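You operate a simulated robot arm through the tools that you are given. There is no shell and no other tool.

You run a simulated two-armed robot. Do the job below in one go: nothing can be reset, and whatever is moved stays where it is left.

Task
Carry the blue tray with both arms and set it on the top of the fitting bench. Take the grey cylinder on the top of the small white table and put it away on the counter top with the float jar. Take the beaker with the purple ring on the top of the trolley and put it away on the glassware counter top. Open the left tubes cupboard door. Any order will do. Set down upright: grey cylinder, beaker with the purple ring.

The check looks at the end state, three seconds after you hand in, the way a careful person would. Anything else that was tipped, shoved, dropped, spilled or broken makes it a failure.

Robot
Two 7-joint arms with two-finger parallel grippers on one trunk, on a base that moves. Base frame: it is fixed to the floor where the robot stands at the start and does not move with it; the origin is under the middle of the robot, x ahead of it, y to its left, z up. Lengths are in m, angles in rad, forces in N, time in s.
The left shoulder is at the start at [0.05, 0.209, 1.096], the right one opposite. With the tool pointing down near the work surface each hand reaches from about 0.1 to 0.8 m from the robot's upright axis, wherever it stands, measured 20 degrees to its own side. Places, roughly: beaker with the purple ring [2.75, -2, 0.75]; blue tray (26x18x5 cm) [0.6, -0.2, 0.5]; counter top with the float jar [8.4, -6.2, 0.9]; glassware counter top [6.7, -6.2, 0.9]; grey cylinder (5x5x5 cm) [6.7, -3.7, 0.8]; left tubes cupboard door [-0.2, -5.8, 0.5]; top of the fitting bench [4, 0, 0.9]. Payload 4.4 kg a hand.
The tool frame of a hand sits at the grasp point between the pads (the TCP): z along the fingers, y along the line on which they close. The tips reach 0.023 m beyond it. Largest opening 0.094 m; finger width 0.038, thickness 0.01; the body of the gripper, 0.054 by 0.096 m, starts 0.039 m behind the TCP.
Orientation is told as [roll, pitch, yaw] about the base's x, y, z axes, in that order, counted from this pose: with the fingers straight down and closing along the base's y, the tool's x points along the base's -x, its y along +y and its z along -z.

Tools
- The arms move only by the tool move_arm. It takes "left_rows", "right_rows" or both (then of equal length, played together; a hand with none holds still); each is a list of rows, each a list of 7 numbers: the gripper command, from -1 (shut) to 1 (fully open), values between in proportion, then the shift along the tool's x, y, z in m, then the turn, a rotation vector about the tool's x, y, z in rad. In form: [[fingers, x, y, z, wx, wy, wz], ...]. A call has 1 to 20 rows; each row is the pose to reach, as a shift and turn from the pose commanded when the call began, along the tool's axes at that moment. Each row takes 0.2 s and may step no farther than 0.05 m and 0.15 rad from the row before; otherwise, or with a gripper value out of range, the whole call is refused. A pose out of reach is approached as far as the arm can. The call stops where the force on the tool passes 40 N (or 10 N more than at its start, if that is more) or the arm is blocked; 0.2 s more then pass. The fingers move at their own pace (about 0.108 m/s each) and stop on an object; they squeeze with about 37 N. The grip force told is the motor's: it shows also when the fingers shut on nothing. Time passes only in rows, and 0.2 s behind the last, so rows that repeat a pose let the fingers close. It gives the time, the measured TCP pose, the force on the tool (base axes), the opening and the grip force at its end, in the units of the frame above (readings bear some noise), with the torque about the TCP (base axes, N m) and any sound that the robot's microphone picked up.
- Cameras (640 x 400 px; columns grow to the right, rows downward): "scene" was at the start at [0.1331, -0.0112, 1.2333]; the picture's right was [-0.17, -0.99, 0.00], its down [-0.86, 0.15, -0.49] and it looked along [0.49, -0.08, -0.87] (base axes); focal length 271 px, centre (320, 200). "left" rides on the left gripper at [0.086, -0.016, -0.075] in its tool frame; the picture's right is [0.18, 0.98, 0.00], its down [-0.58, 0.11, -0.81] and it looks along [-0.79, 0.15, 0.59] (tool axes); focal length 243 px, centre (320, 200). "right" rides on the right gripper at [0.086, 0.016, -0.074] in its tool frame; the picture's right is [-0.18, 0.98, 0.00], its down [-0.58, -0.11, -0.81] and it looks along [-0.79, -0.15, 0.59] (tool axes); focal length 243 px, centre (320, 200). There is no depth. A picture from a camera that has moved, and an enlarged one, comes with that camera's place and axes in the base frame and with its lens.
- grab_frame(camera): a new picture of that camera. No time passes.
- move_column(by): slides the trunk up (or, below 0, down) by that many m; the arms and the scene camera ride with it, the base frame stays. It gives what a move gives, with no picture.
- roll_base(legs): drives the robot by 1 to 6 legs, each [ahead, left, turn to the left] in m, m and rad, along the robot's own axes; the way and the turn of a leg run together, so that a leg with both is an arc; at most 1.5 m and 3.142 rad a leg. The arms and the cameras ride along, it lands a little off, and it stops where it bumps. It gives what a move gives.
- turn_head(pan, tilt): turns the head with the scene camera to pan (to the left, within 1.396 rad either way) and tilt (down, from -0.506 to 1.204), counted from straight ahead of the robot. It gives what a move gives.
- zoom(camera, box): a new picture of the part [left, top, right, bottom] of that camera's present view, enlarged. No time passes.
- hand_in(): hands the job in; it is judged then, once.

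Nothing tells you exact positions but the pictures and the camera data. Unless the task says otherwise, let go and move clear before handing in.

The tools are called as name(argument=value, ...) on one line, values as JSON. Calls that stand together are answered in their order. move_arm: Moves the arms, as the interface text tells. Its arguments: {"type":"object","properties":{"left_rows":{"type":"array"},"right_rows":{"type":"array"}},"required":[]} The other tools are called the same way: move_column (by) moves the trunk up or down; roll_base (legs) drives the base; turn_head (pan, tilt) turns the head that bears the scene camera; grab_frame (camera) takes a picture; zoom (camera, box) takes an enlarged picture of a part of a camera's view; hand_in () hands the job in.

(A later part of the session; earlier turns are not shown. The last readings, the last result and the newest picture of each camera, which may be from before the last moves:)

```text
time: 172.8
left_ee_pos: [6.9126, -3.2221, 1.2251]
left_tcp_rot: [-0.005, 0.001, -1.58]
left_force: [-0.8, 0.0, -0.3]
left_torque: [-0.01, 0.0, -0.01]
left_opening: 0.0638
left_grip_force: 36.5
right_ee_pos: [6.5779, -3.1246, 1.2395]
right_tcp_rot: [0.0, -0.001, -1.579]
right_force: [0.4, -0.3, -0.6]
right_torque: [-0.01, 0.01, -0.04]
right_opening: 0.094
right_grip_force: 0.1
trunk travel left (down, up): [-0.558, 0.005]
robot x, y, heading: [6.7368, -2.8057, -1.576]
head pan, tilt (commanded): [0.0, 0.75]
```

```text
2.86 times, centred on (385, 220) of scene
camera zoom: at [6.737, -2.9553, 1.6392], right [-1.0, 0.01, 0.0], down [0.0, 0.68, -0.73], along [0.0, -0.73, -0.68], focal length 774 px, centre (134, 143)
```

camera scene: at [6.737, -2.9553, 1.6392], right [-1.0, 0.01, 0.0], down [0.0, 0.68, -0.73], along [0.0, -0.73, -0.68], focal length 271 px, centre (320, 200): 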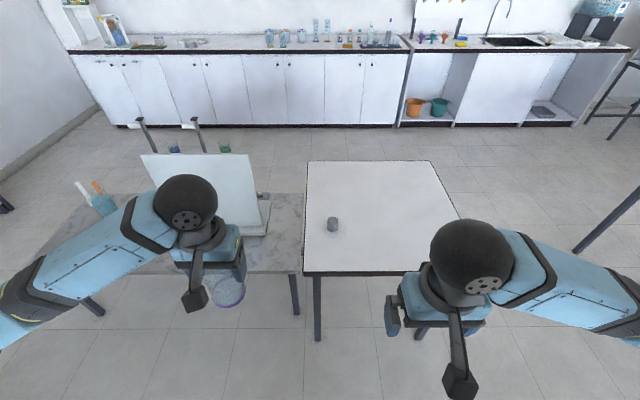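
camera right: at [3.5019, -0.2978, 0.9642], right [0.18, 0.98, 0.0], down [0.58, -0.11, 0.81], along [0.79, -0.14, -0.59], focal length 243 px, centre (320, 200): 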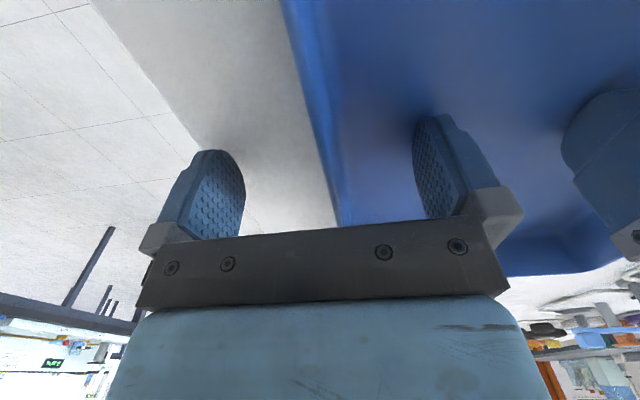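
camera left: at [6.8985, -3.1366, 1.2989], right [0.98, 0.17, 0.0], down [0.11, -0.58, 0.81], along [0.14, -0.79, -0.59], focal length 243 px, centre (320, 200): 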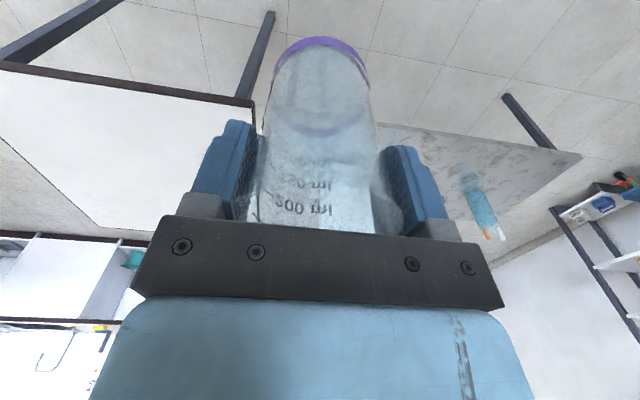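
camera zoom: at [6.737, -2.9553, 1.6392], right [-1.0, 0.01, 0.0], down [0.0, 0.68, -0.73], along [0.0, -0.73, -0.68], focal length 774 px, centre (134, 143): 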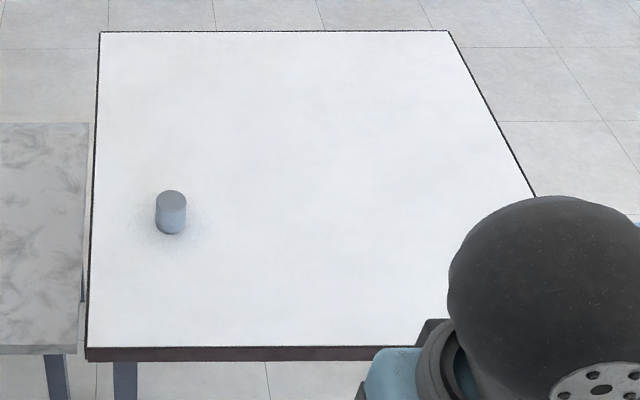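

The beaker is unchanged in the hand. The cylinder triangulates to about (6.68, -3.69) with the table top near z 0.785. I move 0.25 m closer and lower the trunk 0.2 m.

roll_base(legs=[[0.25, 0, 0.005]])

move_column(by=-0.2)

turn_head(pan=0, tilt=0.9)

grab_frame(camera="scene")

grab_frame(camera="right")

```text
time: 174.7
left_ee_pos: [6.9152, -3.4709, 1.2257]
left_tcp_rot: [-0.003, 0.0, -1.578]
left_force: [-0.4, 0.4, -0.2]
left_torque: [-0.01, 0.04, 0.02]
left_opening: 0.0639
left_grip_force: 37.0
right_ee_pos: [6.5793, -3.3739, 1.239]
right_tcp_rot: [-0.001, -0.002, -1.572]
right_force: [0.3, -0.4, -0.2]
right_torque: [-0.04, -0.01, 0.01]
right_opening: 0.094
right_grip_force: 0.0
trunk travel left (down, up): [-0.558, 0.005]
robot x, y, heading: [6.7349, -3.0546, -1.572]
head pan, tilt (commanded): [0.0, 0.75]
```

```text
time: 176.8
left_ee_pos: [6.914, -3.4711, 1.0252]
left_tcp_rot: [-0.003, 0.002, -1.576]
left_force: [-0.1, -0.4, 0.0]
left_torque: [0.01, 0.01, -0.03]
left_opening: 0.0638
left_grip_force: 37.3
right_ee_pos: [6.5794, -3.3744, 1.0381]
right_tcp_rot: [0.0, -0.001, -1.571]
right_force: [0.7, 0.1, -1.8]
right_torque: [0.01, -0.03, -0.01]
right_opening: 0.094
right_grip_force: 0.0
trunk travel left (down, up): [-0.358, 0.205]
robot x, y, heading: [6.7328, -3.0597, -1.577]
head pan, tilt (commanded): [0.0, 0.75]
```

```text
time: 177.6
left_ee_pos: [6.9137, -3.4713, 1.0247]
left_tcp_rot: [-0.002, 0.002, -1.577]
left_force: [-0.1, -0.3, 0.1]
left_torque: [0.01, 0.01, 0.01]
left_opening: 0.0638
left_grip_force: 36.9
right_ee_pos: [6.5787, -3.3749, 1.0395]
right_tcp_rot: [-0.002, -0.003, -1.572]
right_force: [0.1, 0.5, -0.7]
right_torque: [-0.02, -0.02, -0.01]
right_opening: 0.0939
right_grip_force: 0.0
trunk travel left (down, up): [-0.358, 0.205]
robot x, y, heading: [6.7313, -3.057, -1.571]
head pan, tilt (commanded): [0.0, 0.901]
```

```text
taken
camera scene: at [6.7367, -3.1983, 1.4273], right [-1.0, 0.0, 0.0], down [0.0, 0.78, -0.62], along [0.0, -0.62, -0.78], focal length 271 px, centre (320, 200)
```

scene: 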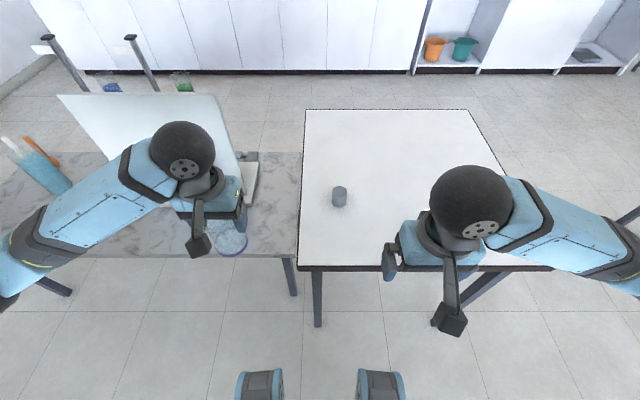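

```text
taken
camera right: at [6.5968, -3.2883, 1.1142], right [0.98, -0.18, 0.0], down [-0.11, -0.58, 0.81], along [-0.15, -0.79, -0.59], focal length 243 px, centre (320, 200)
```

right: 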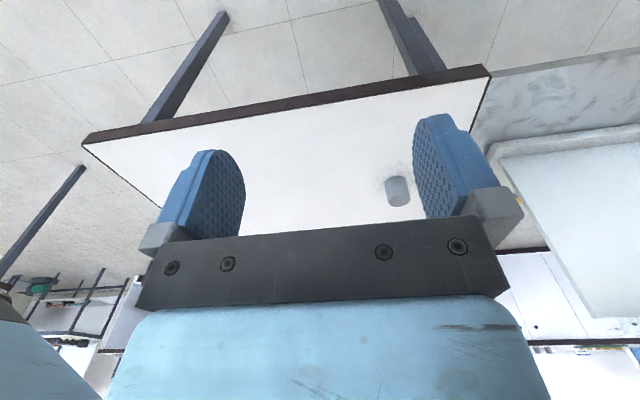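

Two views agree: cylinder at (6.679, -3.696), base z≈0.785, top ≈0.84. I bring the right hand above it.

move_arm(right_rows=[[1, -0.04, 0.0125, 0, 0, 0, 0], [1, -0.08, 0.025, 0, 0, 0, 0], [1, -0.12, 0.0375, 0, 0, 0, 0], [1, -0.16, 0.05, 0, 0, 0, 0], [1, -0.2, 0.0625, 0, 0, 0, 0], [1, -0.24, 0.075, 0, 0, 0, 0], [1, -0.28, 0.0875, 0, 0, 0, 0], [1, -0.321, 0.1, 0, 0, 0, 0], [1, -0.321, 0.1, 0.04, 0, 0, 0], [1, -0.321, 0.1, 0.08, 0, 0, 0], [1, -0.321, 0.1, 0.1, 0, 0, 0]])

grab_frame(camera="right")

grab_frame(camera="scene")

```text
time: 179.9
left_ee_pos: [6.9132, -3.4721, 1.026]
left_tcp_rot: [-0.002, 0.002, -1.577]
left_force: [-0.6, 0.0, 0.1]
left_torque: [-0.02, -0.01, 0.02]
left_opening: 0.0637
left_grip_force: 36.9
right_ee_pos: [6.6795, -3.6963, 0.9387]
right_tcp_rot: [0.0, -0.001, -1.572]
right_force: [-0.2, 0.6, 0.3]
right_torque: [-0.01, 0.0, -0.03]
right_opening: 0.0941
right_grip_force: 0.0
trunk travel left (down, up): [-0.358, 0.205]
robot x, y, heading: [6.7364, -3.057, -1.571]
head pan, tilt (commanded): [0.0, 0.901]
```

```text
taken
camera right: at [6.6968, -3.6102, 1.014], right [0.98, -0.18, 0.0], down [-0.11, -0.58, 0.81], along [-0.15, -0.79, -0.59], focal length 243 px, centre (320, 200)
```

right: 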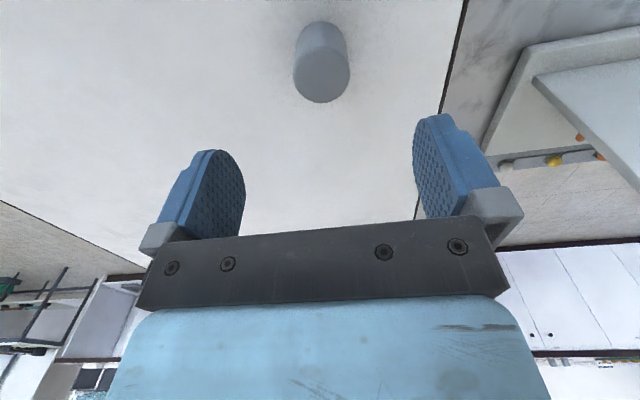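

```text
taken
camera scene: at [6.7366, -3.1982, 1.4273], right [-1.0, 0.0, 0.0], down [0.0, 0.78, -0.62], along [0.0, -0.62, -0.78], focal length 271 px, centre (320, 200)
```

scene: 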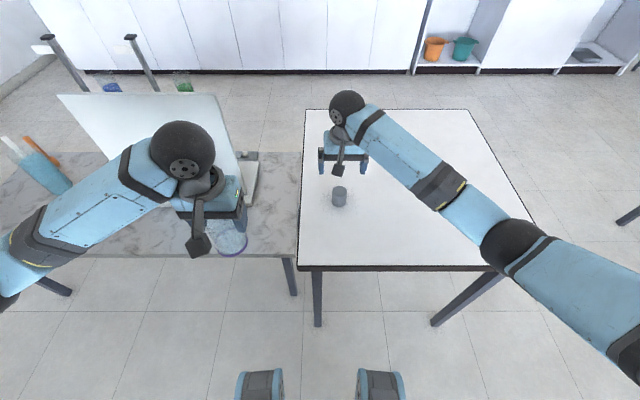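

The hand is centred over the cylinder. I lower to z≈0.818 and close.

move_arm(right_rows=[[1, 0, 0, 0.04, 0, 0, 0], [1, 0, 0, 0.08, 0, 0, 0], [1, 0, 0, 0.105, 0, 0, 0], [1, 0, 0, 0.12, 0, 0, 0], [1, 0, 0, 0.12, 0, 0, 0]])

grab_frame(camera="right")

```text
time: 181.2
left_ee_pos: [6.9134, -3.4727, 1.0246]
left_tcp_rot: [-0.005, 0.001, -1.576]
left_force: [0.2, 1.7, -0.6]
left_torque: [-0.01, 0.01, 0.01]
left_opening: 0.0634
left_grip_force: 36.9
right_ee_pos: [6.6804, -3.6971, 0.8184]
right_tcp_rot: [0.001, -0.001, -1.571]
right_force: [0.1, -0.7, -0.4]
right_torque: [-0.02, 0.01, 0.0]
right_opening: 0.0941
right_grip_force: 0.0
trunk travel left (down, up): [-0.358, 0.205]
robot x, y, heading: [6.7387, -3.0588, -1.574]
head pan, tilt (commanded): [0.0, 0.901]
```

```text
taken
camera right: at [6.6971, -3.6102, 0.8946], right [0.98, -0.18, 0.0], down [-0.11, -0.58, 0.81], along [-0.15, -0.79, -0.59], focal length 243 px, centre (320, 200)
```

right: 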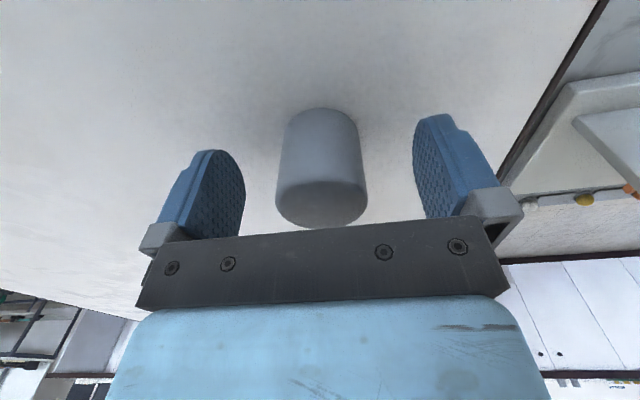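

The cylinder is well between the pads. I close the right hand and lift.

move_arm(right_rows=[[0.6, 0, 0, 0, 0, 0, 0], [0.3, 0, 0, 0, 0, 0, 0], [0, 0, 0, 0, 0, 0, 0], [-0.3, 0, 0, 0, 0, 0, 0], [-0.6, 0, 0, 0, 0, 0, 0], [-0.6, 0, 0, 0, 0, 0, 0], [-0.6, 0, 0, 0, 0, 0, 0]])

move_arm(right_rows=[[-0.6, 0, 0, -0.01, 0, 0, 0], [-0.6, 0, 0, -0.03, 0, 0, 0], [-0.6, 0, 0, -0.06, 0, 0, 0], [-0.6, 0, 0, -0.1, 0, 0, 0], [-0.6, 0, 0, -0.14, 0, 0, 0], [-0.6, 0, 0, -0.18, 0, 0, 0], [-0.6, 0, 0, -0.22, 0, 0, 0]])

grab_frame(camera="right")

grab_frame(camera="left")

```text
time: 182.8
left_ee_pos: [6.9142, -3.4709, 1.0247]
left_tcp_rot: [-0.002, 0.002, -1.576]
left_force: [-0.7, -0.2, -0.1]
left_torque: [0.01, 0.0, 0.02]
left_opening: 0.0635
left_grip_force: 36.9
right_ee_pos: [6.6789, -3.6975, 0.8188]
right_tcp_rot: [0.0, -0.002, -1.571]
right_force: [-0.2, 0.0, -0.8]
right_torque: [0.02, 0.0, -0.03]
right_opening: 0.0423
right_grip_force: 36.9
trunk travel left (down, up): [-0.358, 0.205]
robot x, y, heading: [6.7365, -3.0564, -1.572]
head pan, tilt (commanded): [0.0, 0.901]
```

```text
time: 184.3
left_ee_pos: [6.9145, -3.4707, 1.0255]
left_tcp_rot: [-0.005, 0.0, -1.576]
left_force: [-0.4, -0.1, -1.1]
left_torque: [0.0, 0.0, -0.01]
left_opening: 0.0634
left_grip_force: 36.7
right_ee_pos: [6.6802, -3.6959, 1.0397]
right_tcp_rot: [-0.002, -0.002, -1.57]
right_force: [0.4, -0.1, -0.5]
right_torque: [0.0, 0.02, -0.03]
right_opening: 0.0423
right_grip_force: 37.0
trunk travel left (down, up): [-0.358, 0.205]
robot x, y, heading: [6.7356, -3.0557, -1.572]
head pan, tilt (commanded): [0.0, 0.901]
```

```text
taken
camera right: at [6.6978, -3.6093, 1.1158], right [0.98, -0.18, 0.0], down [-0.11, -0.58, 0.81], along [-0.15, -0.79, -0.59], focal length 243 px, centre (320, 200)
```

right: 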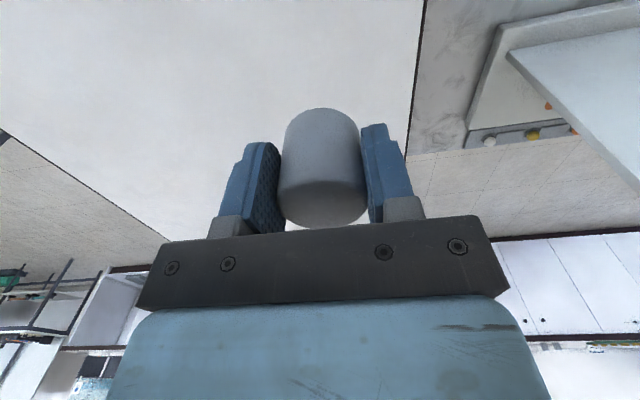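

```text
taken
camera left: at [6.8995, -3.3856, 1.0989], right [0.98, 0.18, 0.0], down [0.11, -0.58, 0.81], along [0.14, -0.79, -0.59], focal length 243 px, centre (320, 200)
```

left: 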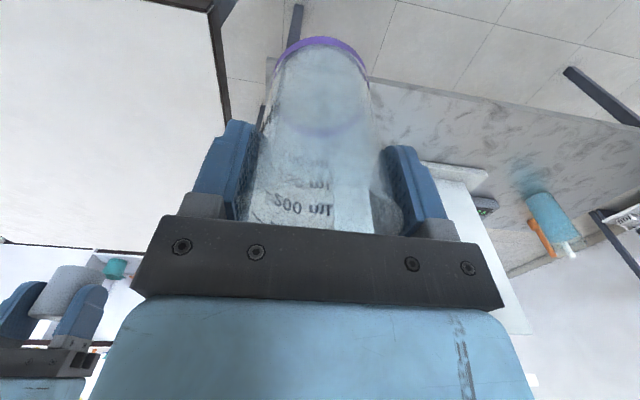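

Both items are held. I retract the right hand, raise the trunk, back off, and then go around the west side of the white table to the counters.

move_arm(right_rows=[[-0.6, 0.04, -0.0125, 0, 0, 0, 0], [-0.6, 0.08, -0.025, 0, 0, 0, 0], [-0.6, 0.12, -0.0375, 0, 0, 0, 0], [-0.6, 0.16, -0.05, 0, 0, 0, 0], [-0.6, 0.2, -0.0625, 0, 0, 0, 0], [-0.6, 0.24, -0.075, 0, 0, 0, 0], [-0.6, 0.28, -0.0875, 0, 0, 0, 0], [-0.6, 0.32, -0.1, 0, 0, 0, 0]])

move_column(by=0.2)

roll_base(legs=[[-0.27, 0, 0], [0, -1.33, 0]])

turn_head(pan=0, tilt=0.6)

grab_frame(camera="scene")

```text
time: 186.2
left_ee_pos: [6.9137, -3.4704, 1.0252]
left_tcp_rot: [-0.003, -0.001, -1.574]
left_force: [-0.9, 0.4, -0.3]
left_torque: [-0.03, 0.0, 0.01]
left_opening: 0.0629
left_grip_force: 36.9
right_ee_pos: [6.5804, -3.3756, 1.0379]
right_tcp_rot: [-0.001, -0.003, -1.57]
right_force: [-0.1, 0.3, -1.4]
right_torque: [0.02, 0.05, 0.0]
right_opening: 0.0424
right_grip_force: 36.4
trunk travel left (down, up): [-0.358, 0.205]
robot x, y, heading: [6.7338, -3.0483, -1.573]
head pan, tilt (commanded): [0.0, 0.901]
```

```text
time: 188.3
left_ee_pos: [6.9144, -3.4708, 1.2251]
left_tcp_rot: [-0.006, 0.003, -1.576]
left_force: [0.0, -0.5, 0.3]
left_torque: [-0.05, -0.03, 0.0]
left_opening: 0.063
left_grip_force: 36.9
right_ee_pos: [6.5799, -3.3776, 1.2398]
right_tcp_rot: [-0.001, -0.002, -1.57]
right_force: [-0.3, -0.1, -1.3]
right_torque: [0.01, -0.01, 0.0]
right_opening: 0.0421
right_grip_force: 36.9
trunk travel left (down, up): [-0.558, 0.005]
robot x, y, heading: [6.7339, -3.0541, -1.576]
head pan, tilt (commanded): [0.0, 0.901]
```

```text
time: 201.7
left_ee_pos: [5.5802, -3.1981, 1.2253]
left_tcp_rot: [-0.004, 0.001, -1.577]
left_force: [0.5, 0.9, -0.3]
left_torque: [0.0, 0.01, 0.01]
left_opening: 0.0588
left_grip_force: 36.7
right_ee_pos: [5.2469, -3.1032, 1.2389]
right_tcp_rot: [0.001, -0.001, -1.571]
right_force: [0.0, 0.3, -1.6]
right_torque: [0.0, 0.0, -0.01]
right_opening: 0.0422
right_grip_force: 36.9
trunk travel left (down, up): [-0.558, 0.005]
robot x, y, heading: [5.4036, -2.7833, -1.577]
head pan, tilt (commanded): [0.0, 0.901]
```

```text
time: 202.5
left_ee_pos: [5.5807, -3.1984, 1.224]
left_tcp_rot: [-0.005, 0.001, -1.576]
left_force: [0.2, 0.0, -1.0]
left_torque: [0.01, 0.0, -0.04]
left_opening: 0.0587
left_grip_force: 37.0
right_ee_pos: [5.2472, -3.1022, 1.2382]
right_tcp_rot: [0.0, -0.003, -1.57]
right_force: [0.3, -0.1, -0.8]
right_torque: [0.0, -0.02, 0.01]
right_opening: 0.0417
right_grip_force: 37.5
trunk travel left (down, up): [-0.558, 0.005]
robot x, y, heading: [5.401, -2.7817, -1.573]
head pan, tilt (commanded): [0.0, 0.6]
```

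```text
taken
camera scene: at [5.4035, -2.9374, 1.6519], right [-1.0, 0.0, 0.0], down [0.0, 0.57, -0.82], along [0.0, -0.82, -0.57], focal length 271 px, centre (320, 200)
```

scene: 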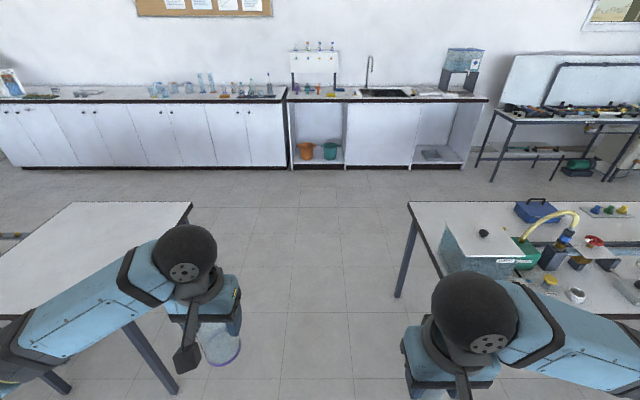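

The left opening has dropped to 58.7 mm, so the beaker may be working its way out of the pads. I look at it closely before moving on.

grab_frame(camera="left")

turn_head(pan=0.3, tilt=1.1)

zoom(camera="scene", box=[200, 130, 400, 290])

grab_frame(camera="right")

```text
taken
camera left: at [5.566, -3.1122, 1.2989], right [0.98, 0.18, 0.0], down [0.11, -0.58, 0.81], along [0.14, -0.79, -0.59], focal length 243 px, centre (320, 200)
```

left: 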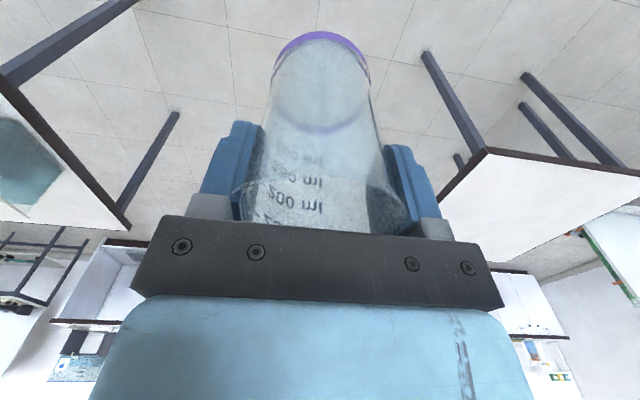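

```text
time: 203.5
left_ee_pos: [5.5808, -3.1975, 1.2238]
left_tcp_rot: [-0.002, 0.002, -1.576]
left_force: [-0.1, -0.9, -1.6]
left_torque: [0.01, -0.01, 0.01]
left_opening: 0.0588
left_grip_force: 36.3
right_ee_pos: [5.248, -3.1024, 1.2385]
right_tcp_rot: [0.0, -0.001, -1.57]
right_force: [-0.5, -0.1, -0.9]
right_torque: [0.0, 0.0, 0.01]
right_opening: 0.0419
right_grip_force: 37.1
trunk travel left (down, up): [-0.558, 0.005]
robot x, y, heading: [5.4051, -2.7786, -1.575]
head pan, tilt (commanded): [0.3, 1.1]
```

```text
2.50 times, centred on (300, 210) of scene
camera zoom: at [5.4222, -2.9094, 1.6134], right [-0.96, -0.29, 0.0], down [-0.26, 0.85, -0.45], along [0.13, -0.43, -0.89], focal length 677 px, centre (370, 175)
```

zoom: 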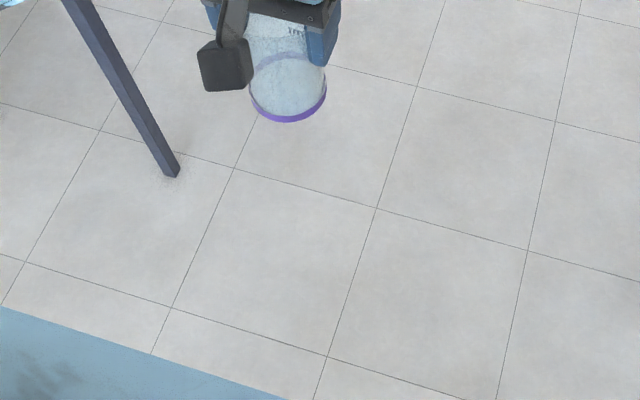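

```text
taken
camera right: at [5.2652, -3.0161, 1.3143], right [0.98, -0.18, 0.0], down [-0.11, -0.58, 0.81], along [-0.15, -0.79, -0.59], focal length 243 px, centre (320, 200)
```

right: 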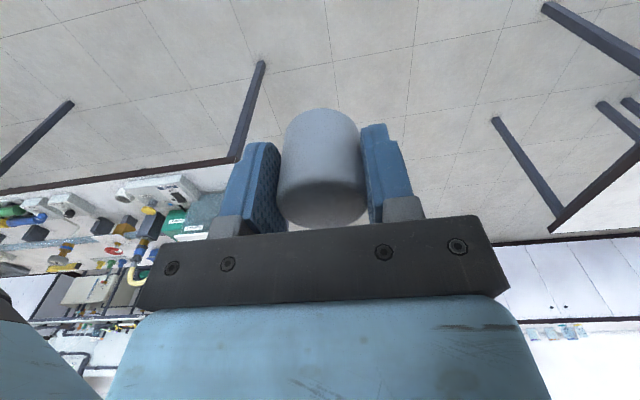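

The beaker seems to have turned a little about its own axis and shifted slightly in the grip. I zoom in on it to judge whether it must be re-gripped.

zoom(camera="left", box=[180, 20, 460, 250])

turn_head(pan=0.35, tilt=0.75)

zoom(camera="scene", box=[240, 120, 440, 300])

```text
1.74 times, centred on (320, 135) of left
camera zoom: at [5.566, -3.1122, 1.2989], right [0.98, 0.18, 0.0], down [0.11, -0.58, 0.81], along [0.14, -0.79, -0.59], focal length 422 px, centre (320, 313)
```

zoom: 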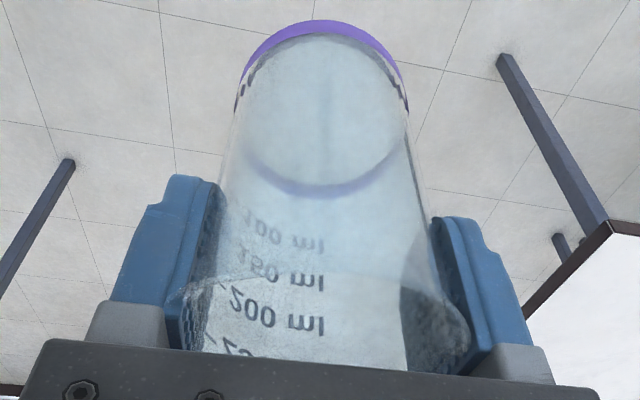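

```text
time: 204.3
left_ee_pos: [5.5807, -3.197, 1.2246]
left_tcp_rot: [-0.004, 0.001, -1.576]
left_force: [0.8, 0.9, -0.9]
left_torque: [-0.01, 0.02, -0.02]
left_opening: 0.0588
left_grip_force: 37.2
right_ee_pos: [5.2476, -3.1026, 1.2394]
right_tcp_rot: [0.001, -0.001, -1.57]
right_force: [0.8, 0.1, -1.7]
right_torque: [0.01, 0.02, 0.0]
right_opening: 0.0418
right_grip_force: 36.4
trunk travel left (down, up): [-0.558, 0.005]
robot x, y, heading: [5.4041, -2.78, -1.57]
head pan, tilt (commanded): [0.351, 0.75]
```

```text
2.22 times, centred on (340, 210) of scene
camera zoom: at [5.432, -2.9268, 1.6391], right [-0.94, -0.34, 0.0], down [-0.23, 0.64, -0.73], along [0.25, -0.69, -0.68], focal length 602 px, centre (276, 178)
```

zoom: 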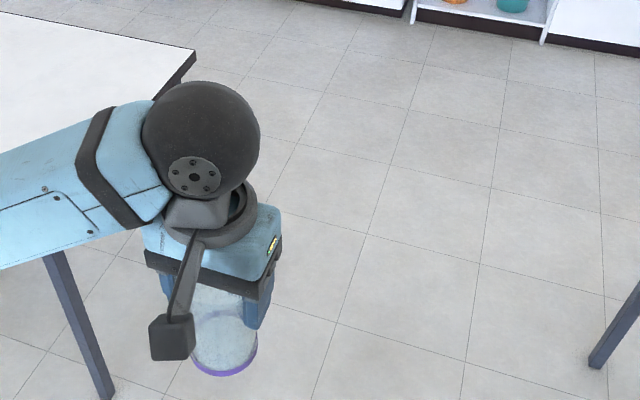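

The beaker has just turned slightly so flatter sides face the pads; it hasn't slid out. I test with a short drive forward and watch the opening.

roll_base(legs=[[0.3, 0, 0]])

zoom(camera="left", box=[180, 20, 460, 250])

```text
time: 206.3
left_ee_pos: [5.5795, -3.4948, 1.2261]
left_tcp_rot: [-0.005, 0.0, -1.577]
left_force: [-0.3, -1.2, -0.6]
left_torque: [0.01, -0.02, -0.02]
left_opening: 0.0589
left_grip_force: 37.4
right_ee_pos: [5.2471, -3.4016, 1.2382]
right_tcp_rot: [0.0, -0.001, -1.572]
right_force: [-0.1, 0.2, -0.1]
right_torque: [0.02, -0.04, 0.01]
right_opening: 0.042
right_grip_force: 36.7
trunk travel left (down, up): [-0.558, 0.005]
robot x, y, heading: [5.4023, -3.0789, -1.576]
head pan, tilt (commanded): [0.351, 0.75]
```

```text
1.74 times, centred on (320, 135) of left
camera zoom: at [5.5654, -3.4095, 1.2992], right [0.98, 0.18, 0.0], down [0.11, -0.58, 0.81], along [0.14, -0.79, -0.59], focal length 422 px, centre (320, 313)
```

zoom: 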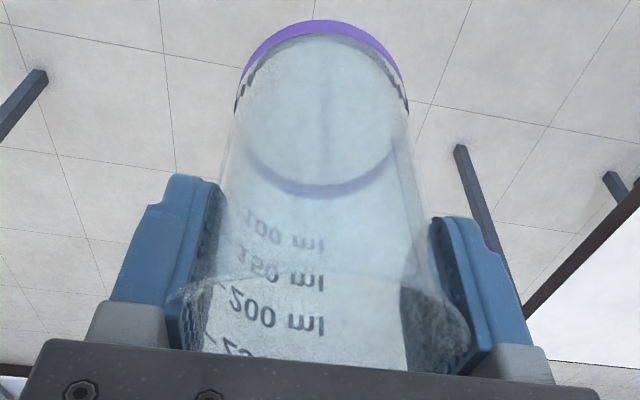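

The opening stays at 58.9 mm with no change in the picture, so the grip has settled. I continue forward between the bench row and the white table.

roll_base(legs=[[0.9, 0, 0.005]])

turn_head(pan=0.3, tilt=0.5)

grab_frame(camera="scene")

```text
time: 211.1
left_ee_pos: [5.577, -4.4046, 1.2251]
left_tcp_rot: [-0.004, 0.002, -1.578]
left_force: [0.3, 0.7, 0.4]
left_torque: [-0.02, 0.0, -0.02]
left_opening: 0.0589
left_grip_force: 36.9
right_ee_pos: [5.2441, -4.309, 1.2398]
right_tcp_rot: [0.0, -0.001, -1.574]
right_force: [0.5, -0.2, -1.4]
right_torque: [-0.01, 0.02, 0.0]
right_opening: 0.0421
right_grip_force: 36.5
trunk travel left (down, up): [-0.558, 0.005]
robot x, y, heading: [5.4009, -3.9865, -1.579]
head pan, tilt (commanded): [0.351, 0.75]
```

```text
time: 211.9
left_ee_pos: [5.579, -4.4037, 1.2251]
left_tcp_rot: [-0.002, 0.002, -1.578]
left_force: [0.2, 0.3, -1.1]
left_torque: [0.02, 0.0, -0.01]
left_opening: 0.0588
left_grip_force: 37.0
right_ee_pos: [5.245, -4.3092, 1.2388]
right_tcp_rot: [0.0, -0.002, -1.571]
right_force: [-0.3, -0.3, -1.4]
right_torque: [-0.02, -0.01, -0.02]
right_opening: 0.0421
right_grip_force: 36.8
trunk travel left (down, up): [-0.558, 0.005]
robot x, y, heading: [5.4004, -3.9883, -1.573]
head pan, tilt (commanded): [0.3, 0.499]
```

```text
taken
camera scene: at [5.4277, -4.1429, 1.661], right [-0.96, -0.29, 0.0], down [-0.14, 0.46, -0.88], along [0.26, -0.84, -0.48], focal length 271 px, centre (320, 200)
```

scene: 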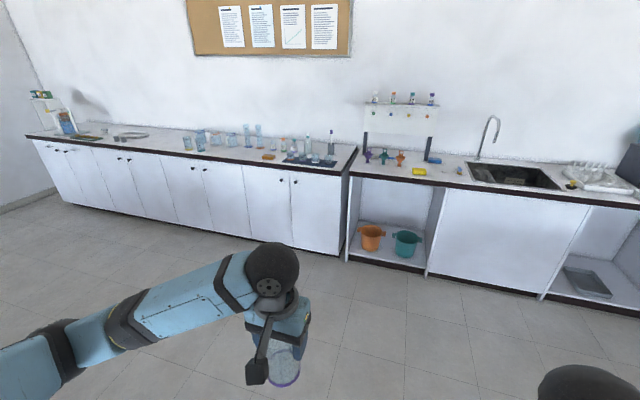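

The grip stays stable. The long counter along the wall has its front edge at y≈-5.9 from x≈5.74 to 9.1, glassware standing on its left part here. I go closer to see the tops.

roll_base(legs=[[0.85, 0, 0], [0, 0.9, 0]])

turn_head(pan=0, tilt=0.5)

grab_frame(camera="scene")

turn_head(pan=0.7, tilt=0.5)

grab_frame(camera="scene")

```text
time: 224.2
left_ee_pos: [6.4679, -5.264, 1.2253]
left_tcp_rot: [-0.003, 0.003, -1.578]
left_force: [-0.3, -1.1, 0.3]
left_torque: [0.03, 0.01, -0.02]
left_opening: 0.0587
left_grip_force: 36.6
right_ee_pos: [6.1352, -5.1696, 1.2386]
right_tcp_rot: [0.001, -0.001, -1.572]
right_force: [-0.6, 0.2, -0.7]
right_torque: [0.04, -0.03, 0.0]
right_opening: 0.042
right_grip_force: 37.5
trunk travel left (down, up): [-0.558, 0.005]
robot x, y, heading: [6.2916, -4.8478, -1.575]
head pan, tilt (commanded): [0.3, 0.499]
```

```text
time: 225.0
left_ee_pos: [6.4686, -5.2636, 1.2248]
left_tcp_rot: [-0.002, 0.002, -1.577]
left_force: [-0.2, 0.1, -0.9]
left_torque: [-0.04, 0.02, -0.01]
left_opening: 0.0586
left_grip_force: 36.7
right_ee_pos: [6.1348, -5.1703, 1.2399]
right_tcp_rot: [0.0, -0.002, -1.573]
right_force: [0.9, -0.5, -0.9]
right_torque: [0.01, 0.0, 0.03]
right_opening: 0.042
right_grip_force: 37.3
trunk travel left (down, up): [-0.558, 0.005]
robot x, y, heading: [6.2908, -4.8462, -1.571]
head pan, tilt (commanded): [0.0, 0.499]
```

```text
taken
camera scene: at [6.2911, -5.0062, 1.6611], right [-1.0, 0.0, 0.0], down [0.0, 0.48, -0.88], along [0.0, -0.88, -0.48], focal length 271 px, centre (320, 200)
```

scene: 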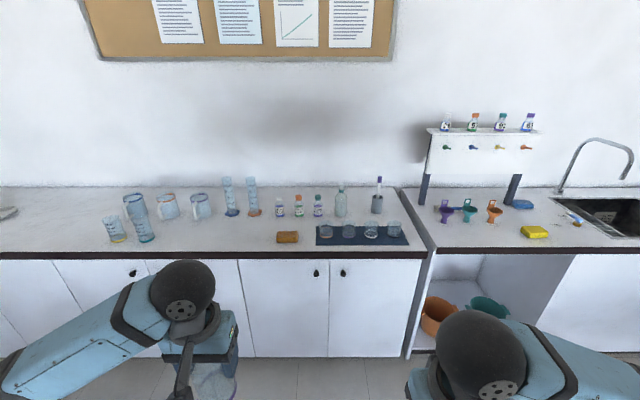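

```text
time: 226.1
left_ee_pos: [6.4681, -5.2635, 1.2252]
left_tcp_rot: [-0.004, 0.002, -1.579]
left_force: [-0.2, -0.6, -1.3]
left_torque: [0.02, 0.0, 0.03]
left_opening: 0.0589
left_grip_force: 37.1
right_ee_pos: [6.134, -5.1694, 1.2395]
right_tcp_rot: [-0.001, -0.003, -1.572]
right_force: [0.4, -0.3, -0.8]
right_torque: [0.02, -0.02, 0.01]
right_opening: 0.042
right_grip_force: 37.3
trunk travel left (down, up): [-0.558, 0.005]
robot x, y, heading: [6.2952, -4.847, -1.573]
head pan, tilt (commanded): [0.7, 0.499]
```

```text
taken
camera scene: at [6.3496, -4.985, 1.6611], right [-0.77, -0.64, 0.0], down [-0.31, 0.37, -0.88], along [0.56, -0.67, -0.48], focal length 271 px, centre (320, 200)
```

scene: 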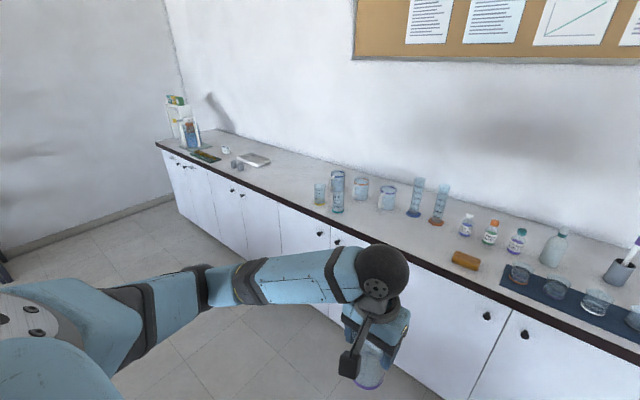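

The glassware counter has a free patch around (6.78, -6.05), between the brown roll at x≈6.45 and the beakers at x≥7.1. I move the robot in front of it.

roll_base(legs=[[0, 0.28, 0], [0.45, 0, 0]])

move_column(by=-0.05)

turn_head(pan=0.25, tilt=0.75)

grab_frame(camera="scene")

grab_frame(camera="left")

```text
time: 231.4
left_ee_pos: [6.7402, -5.7124, 1.2253]
left_tcp_rot: [-0.003, 0.0, -1.584]
left_force: [0.1, 0.1, -0.8]
left_torque: [-0.04, -0.01, -0.01]
left_opening: 0.0587
left_grip_force: 37.4
right_ee_pos: [6.4094, -5.616, 1.2391]
right_tcp_rot: [0.0, -0.002, -1.578]
right_force: [-0.2, -0.6, -0.1]
right_torque: [-0.01, 0.02, -0.01]
right_opening: 0.0418
right_grip_force: 37.4
trunk travel left (down, up): [-0.558, 0.005]
robot x, y, heading: [6.5653, -5.2954, -1.576]
head pan, tilt (commanded): [0.7, 0.499]
```

```text
time: 232.4
left_ee_pos: [6.74, -5.7123, 1.1755]
left_tcp_rot: [-0.004, 0.0, -1.583]
left_force: [0.2, 0.3, -1.1]
left_torque: [0.0, -0.01, 0.01]
left_opening: 0.059
left_grip_force: 37.0
right_ee_pos: [6.4076, -5.6144, 1.1892]
right_tcp_rot: [0.0, -0.001, -1.578]
right_force: [-0.2, 0.5, -2.2]
right_torque: [-0.02, 0.02, 0.01]
right_opening: 0.0419
right_grip_force: 37.2
trunk travel left (down, up): [-0.508, 0.055]
robot x, y, heading: [6.565, -5.2985, -1.58]
head pan, tilt (commanded): [0.7, 0.499]
```

```text
time: 233.3
left_ee_pos: [6.7414, -5.7126, 1.1747]
left_tcp_rot: [-0.004, 0.002, -1.582]
left_force: [0.7, 1.0, -1.5]
left_torque: [0.03, -0.01, 0.01]
left_opening: 0.0589
left_grip_force: 37.0
right_ee_pos: [6.4083, -5.6154, 1.188]
right_tcp_rot: [0.001, -0.003, -1.578]
right_force: [0.1, 0.4, -0.5]
right_torque: [0.0, -0.01, 0.0]
right_opening: 0.0418
right_grip_force: 37.4
trunk travel left (down, up): [-0.508, 0.055]
robot x, y, heading: [6.5677, -5.2956, -1.574]
head pan, tilt (commanded): [0.25, 0.75]
```

```text
taken
camera scene: at [6.5862, -5.4436, 1.5892], right [-0.97, -0.24, 0.0], down [-0.16, 0.66, -0.73], along [0.18, -0.71, -0.68], focal length 271 px, centre (320, 200)
```

scene: 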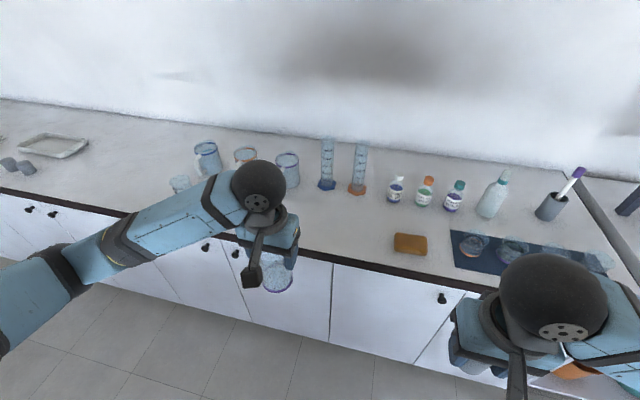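

```text
taken
camera left: at [6.727, -5.6272, 1.2489], right [0.98, 0.17, 0.0], down [0.11, -0.58, 0.81], along [0.14, -0.79, -0.59], focal length 243 px, centre (320, 200)
```

left: 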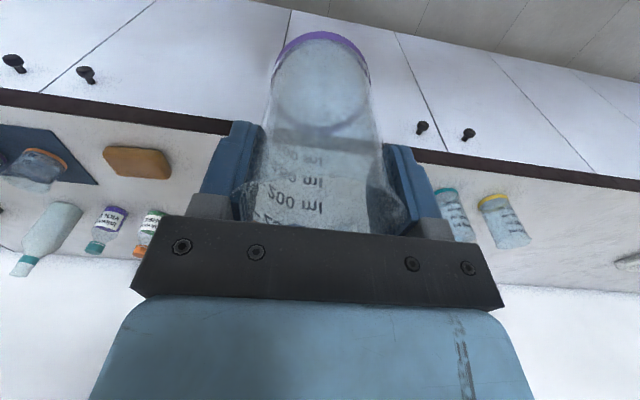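

The target spot (6.78, -6.06) is free all round. I move 8 cm closer and extend the left hand over it at height.

roll_base(legs=[[0.08, 0, 0]])

move_arm(left_rows=[[-0.3, -0.03, 0.005, 0, 0, 0, 0], [-0.3, -0.06, 0.01, 0, 0, 0, 0], [-0.3, -0.09, 0.015, 0, 0, 0, 0], [-0.3, -0.12, 0.02, 0, 0, 0, 0], [-0.3, -0.15, 0.025, 0, 0, 0, 0], [-0.3, -0.18, 0.03, 0, 0, 0, 0], [-0.3, -0.21, 0.034, 0, 0, 0, 0], [-0.3, -0.24, 0.038, 0, 0, 0, 0], [-0.3, -0.265, 0.042, 0, 0, 0, 0]])

grab_frame(camera="scene")

grab_frame(camera="left")

```text
time: 234.3
left_ee_pos: [6.7409, -5.7921, 1.1747]
left_tcp_rot: [-0.005, 0.0, -1.582]
left_force: [0.6, 0.3, -0.6]
left_torque: [0.01, 0.0, 0.01]
left_opening: 0.0586
left_grip_force: 36.9
right_ee_pos: [6.408, -5.6953, 1.1895]
right_tcp_rot: [-0.001, -0.002, -1.578]
right_force: [0.0, 0.2, -1.5]
right_torque: [0.03, 0.0, -0.01]
right_opening: 0.042
right_grip_force: 37.1
trunk travel left (down, up): [-0.508, 0.055]
robot x, y, heading: [6.5651, -5.3759, -1.586]
head pan, tilt (commanded): [0.25, 0.75]
```

```text
time: 236.3
left_ee_pos: [6.7795, -6.0586, 1.1723]
left_tcp_rot: [-0.004, 0.004, -1.584]
left_force: [-0.4, -2.0, -0.8]
left_torque: [-0.01, 0.02, 0.0]
left_opening: 0.0588
left_grip_force: 36.9
right_ee_pos: [6.4083, -5.6962, 1.1892]
right_tcp_rot: [0.001, 0.0, -1.578]
right_force: [-0.5, 0.0, -1.3]
right_torque: [0.03, 0.01, 0.04]
right_opening: 0.0418
right_grip_force: 37.2
trunk travel left (down, up): [-0.508, 0.055]
robot x, y, heading: [6.5609, -5.3753, -1.578]
head pan, tilt (commanded): [0.25, 0.75]
```

```text
taken
camera scene: at [6.585, -5.5238, 1.589], right [-0.97, -0.24, 0.0], down [-0.16, 0.66, -0.73], along [0.18, -0.71, -0.68], focal length 271 px, centre (320, 200)
```

scene: 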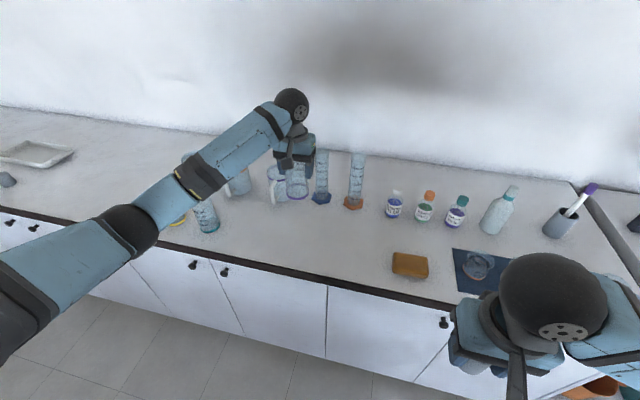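

```text
taken
camera left: at [6.7653, -5.9727, 1.2475], right [0.98, 0.17, 0.0], down [0.1, -0.58, 0.8], along [0.14, -0.79, -0.59], focal length 243 px, centre (320, 200)
```

left: 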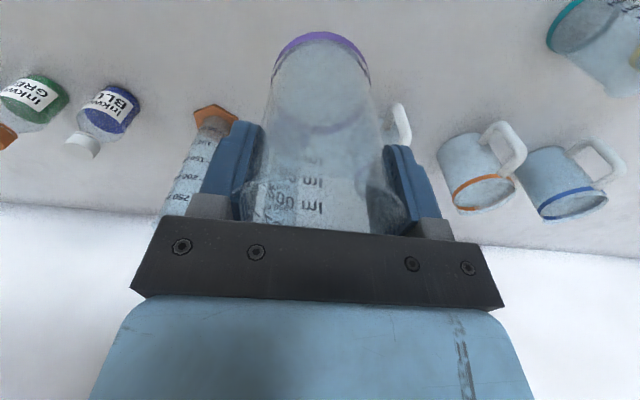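

The beaker is over the free spot. I lower it 15 cm, then creep down to contact.

move_arm(left_rows=[[-0.3, 0, 0, 0.02, 0, 0, 0], [-0.3, 0, 0, 0.045, 0, 0, 0], [-0.3, 0, 0, 0.07, 0, 0, 0], [-0.3, 0, 0, 0.095, 0, 0, 0], [-0.3, 0, 0, 0.12, 0, 0, 0], [-0.3, 0, 0, 0.14, 0, 0, 0], [-0.3, 0, 0, 0.15, 0, 0, 0]])

grab_frame(camera="left")

zoom(camera="scene", box=[150, 100, 420, 280])

```text
time: 237.9
left_ee_pos: [6.7784, -6.0573, 1.0226]
left_tcp_rot: [-0.005, 0.001, -1.584]
left_force: [-0.2, 0.3, -0.1]
left_torque: [0.0, -0.02, 0.0]
left_opening: 0.0588
left_grip_force: 36.8
right_ee_pos: [6.4072, -5.6966, 1.1893]
right_tcp_rot: [0.0, -0.002, -1.578]
right_force: [0.3, -0.7, -0.9]
right_torque: [0.04, -0.02, 0.01]
right_opening: 0.042
right_grip_force: 36.8
trunk travel left (down, up): [-0.508, 0.055]
robot x, y, heading: [6.5679, -5.3736, -1.578]
head pan, tilt (commanded): [0.25, 0.75]
```

```text
taken
camera left: at [6.7643, -5.972, 1.0978], right [0.98, 0.17, 0.0], down [0.11, -0.58, 0.81], along [0.14, -0.79, -0.59], focal length 243 px, centre (320, 200)
```

left: 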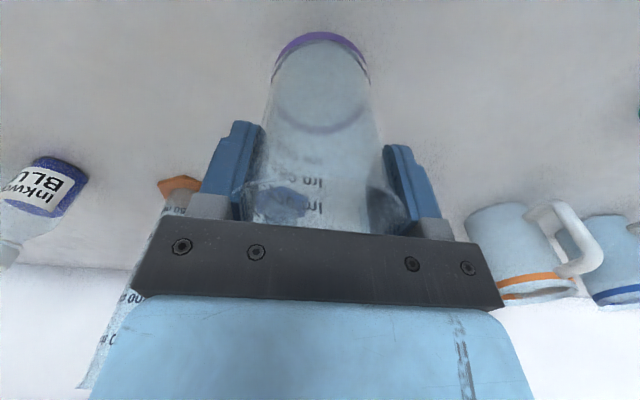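

```text
2.22 times, centred on (285, 190) of scene
camera zoom: at [6.5854, -5.5233, 1.5891], right [-0.97, -0.24, 0.0], down [-0.16, 0.66, -0.73], along [0.17, -0.71, -0.68], focal length 602 px, centre (398, 222)
```

zoom: 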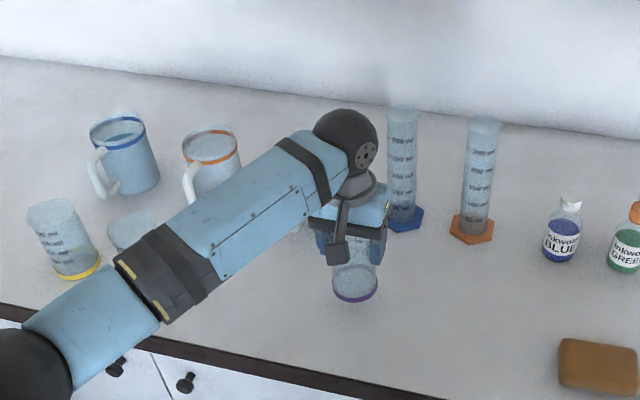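

The ring at the beaker's foot is a few centimetres above the top. I lower in small steps, watching the force.

move_arm(left_rows=[[-0.3, 0, 0, 0.008, 0, 0, 0], [-0.3, 0, 0, 0.016, 0, 0, 0], [-0.3, 0, 0, 0.02, 0, 0, 0]])

move_arm(left_rows=[[-0.3, 0, 0, 0.003, 0, 0, 0], [-0.3, 0, 0, 0.006, 0, 0, 0]])

zoom(camera="scene", box=[240, 170, 360, 260])

```text
time: 238.7
left_ee_pos: [6.7778, -6.057, 1.0038]
left_tcp_rot: [-0.002, 0.003, -1.584]
left_force: [-1.3, -0.9, -0.8]
left_torque: [0.02, 0.02, 0.04]
left_opening: 0.0587
left_grip_force: 37.4
right_ee_pos: [6.4076, -5.6956, 1.1892]
right_tcp_rot: [0.0, -0.001, -1.577]
right_force: [0.3, -0.5, -0.7]
right_torque: [0.02, 0.0, -0.01]
right_opening: 0.0418
right_grip_force: 37.1
trunk travel left (down, up): [-0.508, 0.055]
robot x, y, heading: [6.5655, -5.3732, -1.572]
head pan, tilt (commanded): [0.25, 0.75]
```

```text
time: 239.3
left_ee_pos: [6.7777, -6.057, 0.9981]
left_tcp_rot: [-0.006, 0.002, -1.583]
left_force: [0.0, -0.6, -0.1]
left_torque: [0.02, -0.01, -0.01]
left_opening: 0.0586
left_grip_force: 36.9
right_ee_pos: [6.407, -5.6955, 1.1889]
right_tcp_rot: [0.0, -0.002, -1.578]
right_force: [-0.2, -0.1, -0.1]
right_torque: [0.02, 0.01, 0.0]
right_opening: 0.0418
right_grip_force: 36.8
trunk travel left (down, up): [-0.508, 0.055]
robot x, y, heading: [6.5669, -5.374, -1.581]
head pan, tilt (commanded): [0.25, 0.75]
```

```text
4.44 times, centred on (300, 215) of scene
camera zoom: at [6.5854, -5.5232, 1.5891], right [-0.97, -0.24, 0.0], down [-0.16, 0.66, -0.73], along [0.17, -0.71, -0.68], focal length 1203 px, centre (409, 133)
```

zoom: 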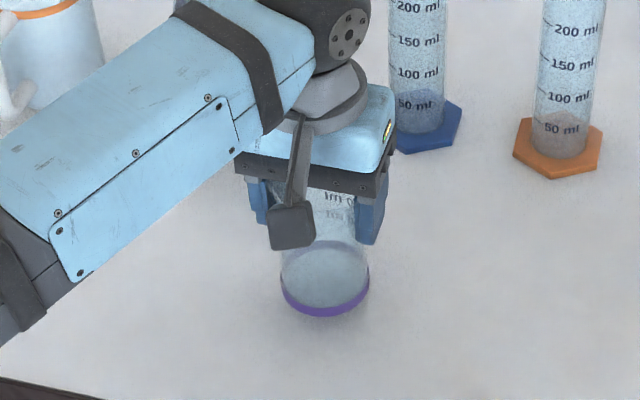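

Still no contact. I go on down in small steps.

move_arm(left_rows=[[-0.3, 0, 0, 0.003, 0, 0, 0], [-0.3, 0, 0, 0.006, 0, 0, 0]])

move_arm(left_rows=[[-0.3, 0, 0, 0.002, 0, 0, 0], [-0.3, 0, 0, 0.004, 0, 0, 0]])

move_arm(left_rows=[[-0.3, 0, 0, 0.002, 0, 0, 0], [-0.3, 0, 0, 0.004, 0, 0, 0]])

```text
time: 239.9
left_ee_pos: [6.778, -6.0566, 0.9918]
left_tcp_rot: [-0.003, 0.0, -1.582]
left_force: [0.5, 0.5, 0.6]
left_torque: [0.0, 0.0, -0.04]
left_opening: 0.0586
left_grip_force: 36.9
right_ee_pos: [6.4082, -5.6961, 1.1895]
right_tcp_rot: [-0.001, -0.001, -1.576]
right_force: [0.0, -0.3, -1.6]
right_torque: [-0.01, -0.03, -0.03]
right_opening: 0.0419
right_grip_force: 37.3
trunk travel left (down, up): [-0.508, 0.055]
robot x, y, heading: [6.5639, -5.3798, -1.581]
head pan, tilt (commanded): [0.25, 0.75]
```

```text
time: 240.5
left_ee_pos: [6.7779, -6.0579, 0.9874]
left_tcp_rot: [-0.007, 0.001, -1.584]
left_force: [-0.2, 0.2, -1.4]
left_torque: [0.0, -0.04, 0.02]
left_opening: 0.0589
left_grip_force: 36.8
right_ee_pos: [6.4082, -5.6962, 1.1889]
right_tcp_rot: [0.0, -0.002, -1.576]
right_force: [-0.1, -1.3, -1.1]
right_torque: [0.0, 0.02, 0.02]
right_opening: 0.0419
right_grip_force: 37.0
trunk travel left (down, up): [-0.508, 0.055]
robot x, y, heading: [6.5681, -5.3724, -1.584]
head pan, tilt (commanded): [0.25, 0.75]
```

```text
time: 241.1
left_ee_pos: [6.7784, -6.0557, 0.9851]
left_tcp_rot: [-0.002, -0.001, -1.582]
left_force: [0.5, -0.5, 5.6]
left_torque: [0.17, -0.15, -0.04]
left_opening: 0.0589
left_grip_force: 37.3
right_ee_pos: [6.4083, -5.695, 1.1888]
right_tcp_rot: [-0.001, -0.002, -1.578]
right_force: [0.3, 0.9, -1.5]
right_torque: [0.03, -0.03, -0.02]
right_opening: 0.0419
right_grip_force: 36.4
trunk travel left (down, up): [-0.508, 0.055]
robot x, y, heading: [6.5637, -5.3745, -1.577]
head pan, tilt (commanded): [0.25, 0.75]
```

Contact (5.6 N): the beaker stands on the counter. I open the fingers gradually.

move_arm(left_rows=[[0.25, 0, 0, 0, 0, 0, 0], [0.32, 0, 0, 0, 0, 0, 0], [0.4, 0, 0, 0, 0, 0, 0], [0.5, 0, 0, 0, 0, 0, 0], [0.65, 0, 0, 0, 0, 0, 0], [0.8, 0, 0, 0, 0, 0, 0], [1, 0, 0, 0, 0, 0, 0], [1, 0, 0, 0, 0, 0, 0]])

grab_frame(camera="left")

zoom(camera="scene", box=[240, 170, 360, 260])

```text
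time: 242.9
left_ee_pos: [6.7791, -6.0568, 0.985]
left_tcp_rot: [-0.003, 0.001, -1.581]
left_force: [0.2, -0.2, 0.3]
left_torque: [0.0, -0.02, -0.01]
left_opening: 0.0941
left_grip_force: 0.2
right_ee_pos: [6.4082, -5.6955, 1.1886]
right_tcp_rot: [0.001, -0.001, -1.576]
right_force: [0.6, -0.2, -0.7]
right_torque: [0.0, -0.01, 0.0]
right_opening: 0.042
right_grip_force: 37.6
trunk travel left (down, up): [-0.508, 0.055]
robot x, y, heading: [6.5655, -5.373, -1.575]
head pan, tilt (commanded): [0.25, 0.75]
```

```text
taken
camera left: at [6.7644, -5.9715, 1.0583], right [0.98, 0.17, 0.0], down [0.11, -0.58, 0.81], along [0.14, -0.79, -0.59], focal length 243 px, centre (320, 200)
```

left: 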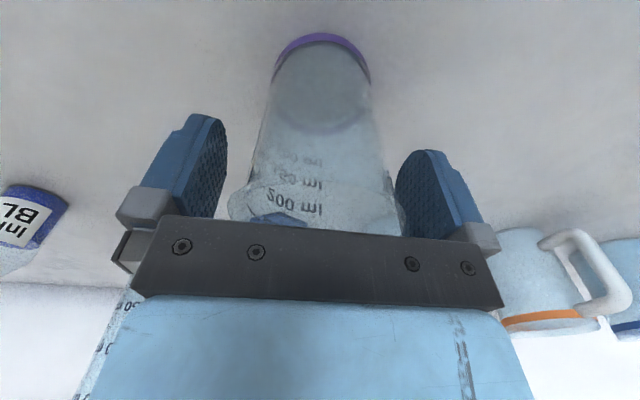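

```text
4.44 times, centred on (300, 215) of scene
camera zoom: at [6.5854, -5.5231, 1.5891], right [-0.97, -0.24, 0.0], down [-0.16, 0.66, -0.73], along [0.17, -0.71, -0.68], focal length 1203 px, centre (409, 133)
```

zoom: 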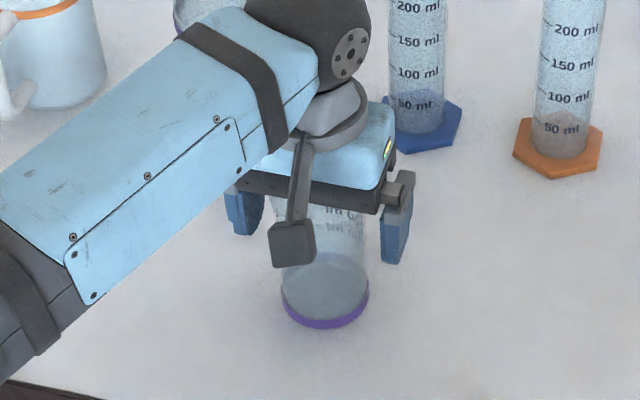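

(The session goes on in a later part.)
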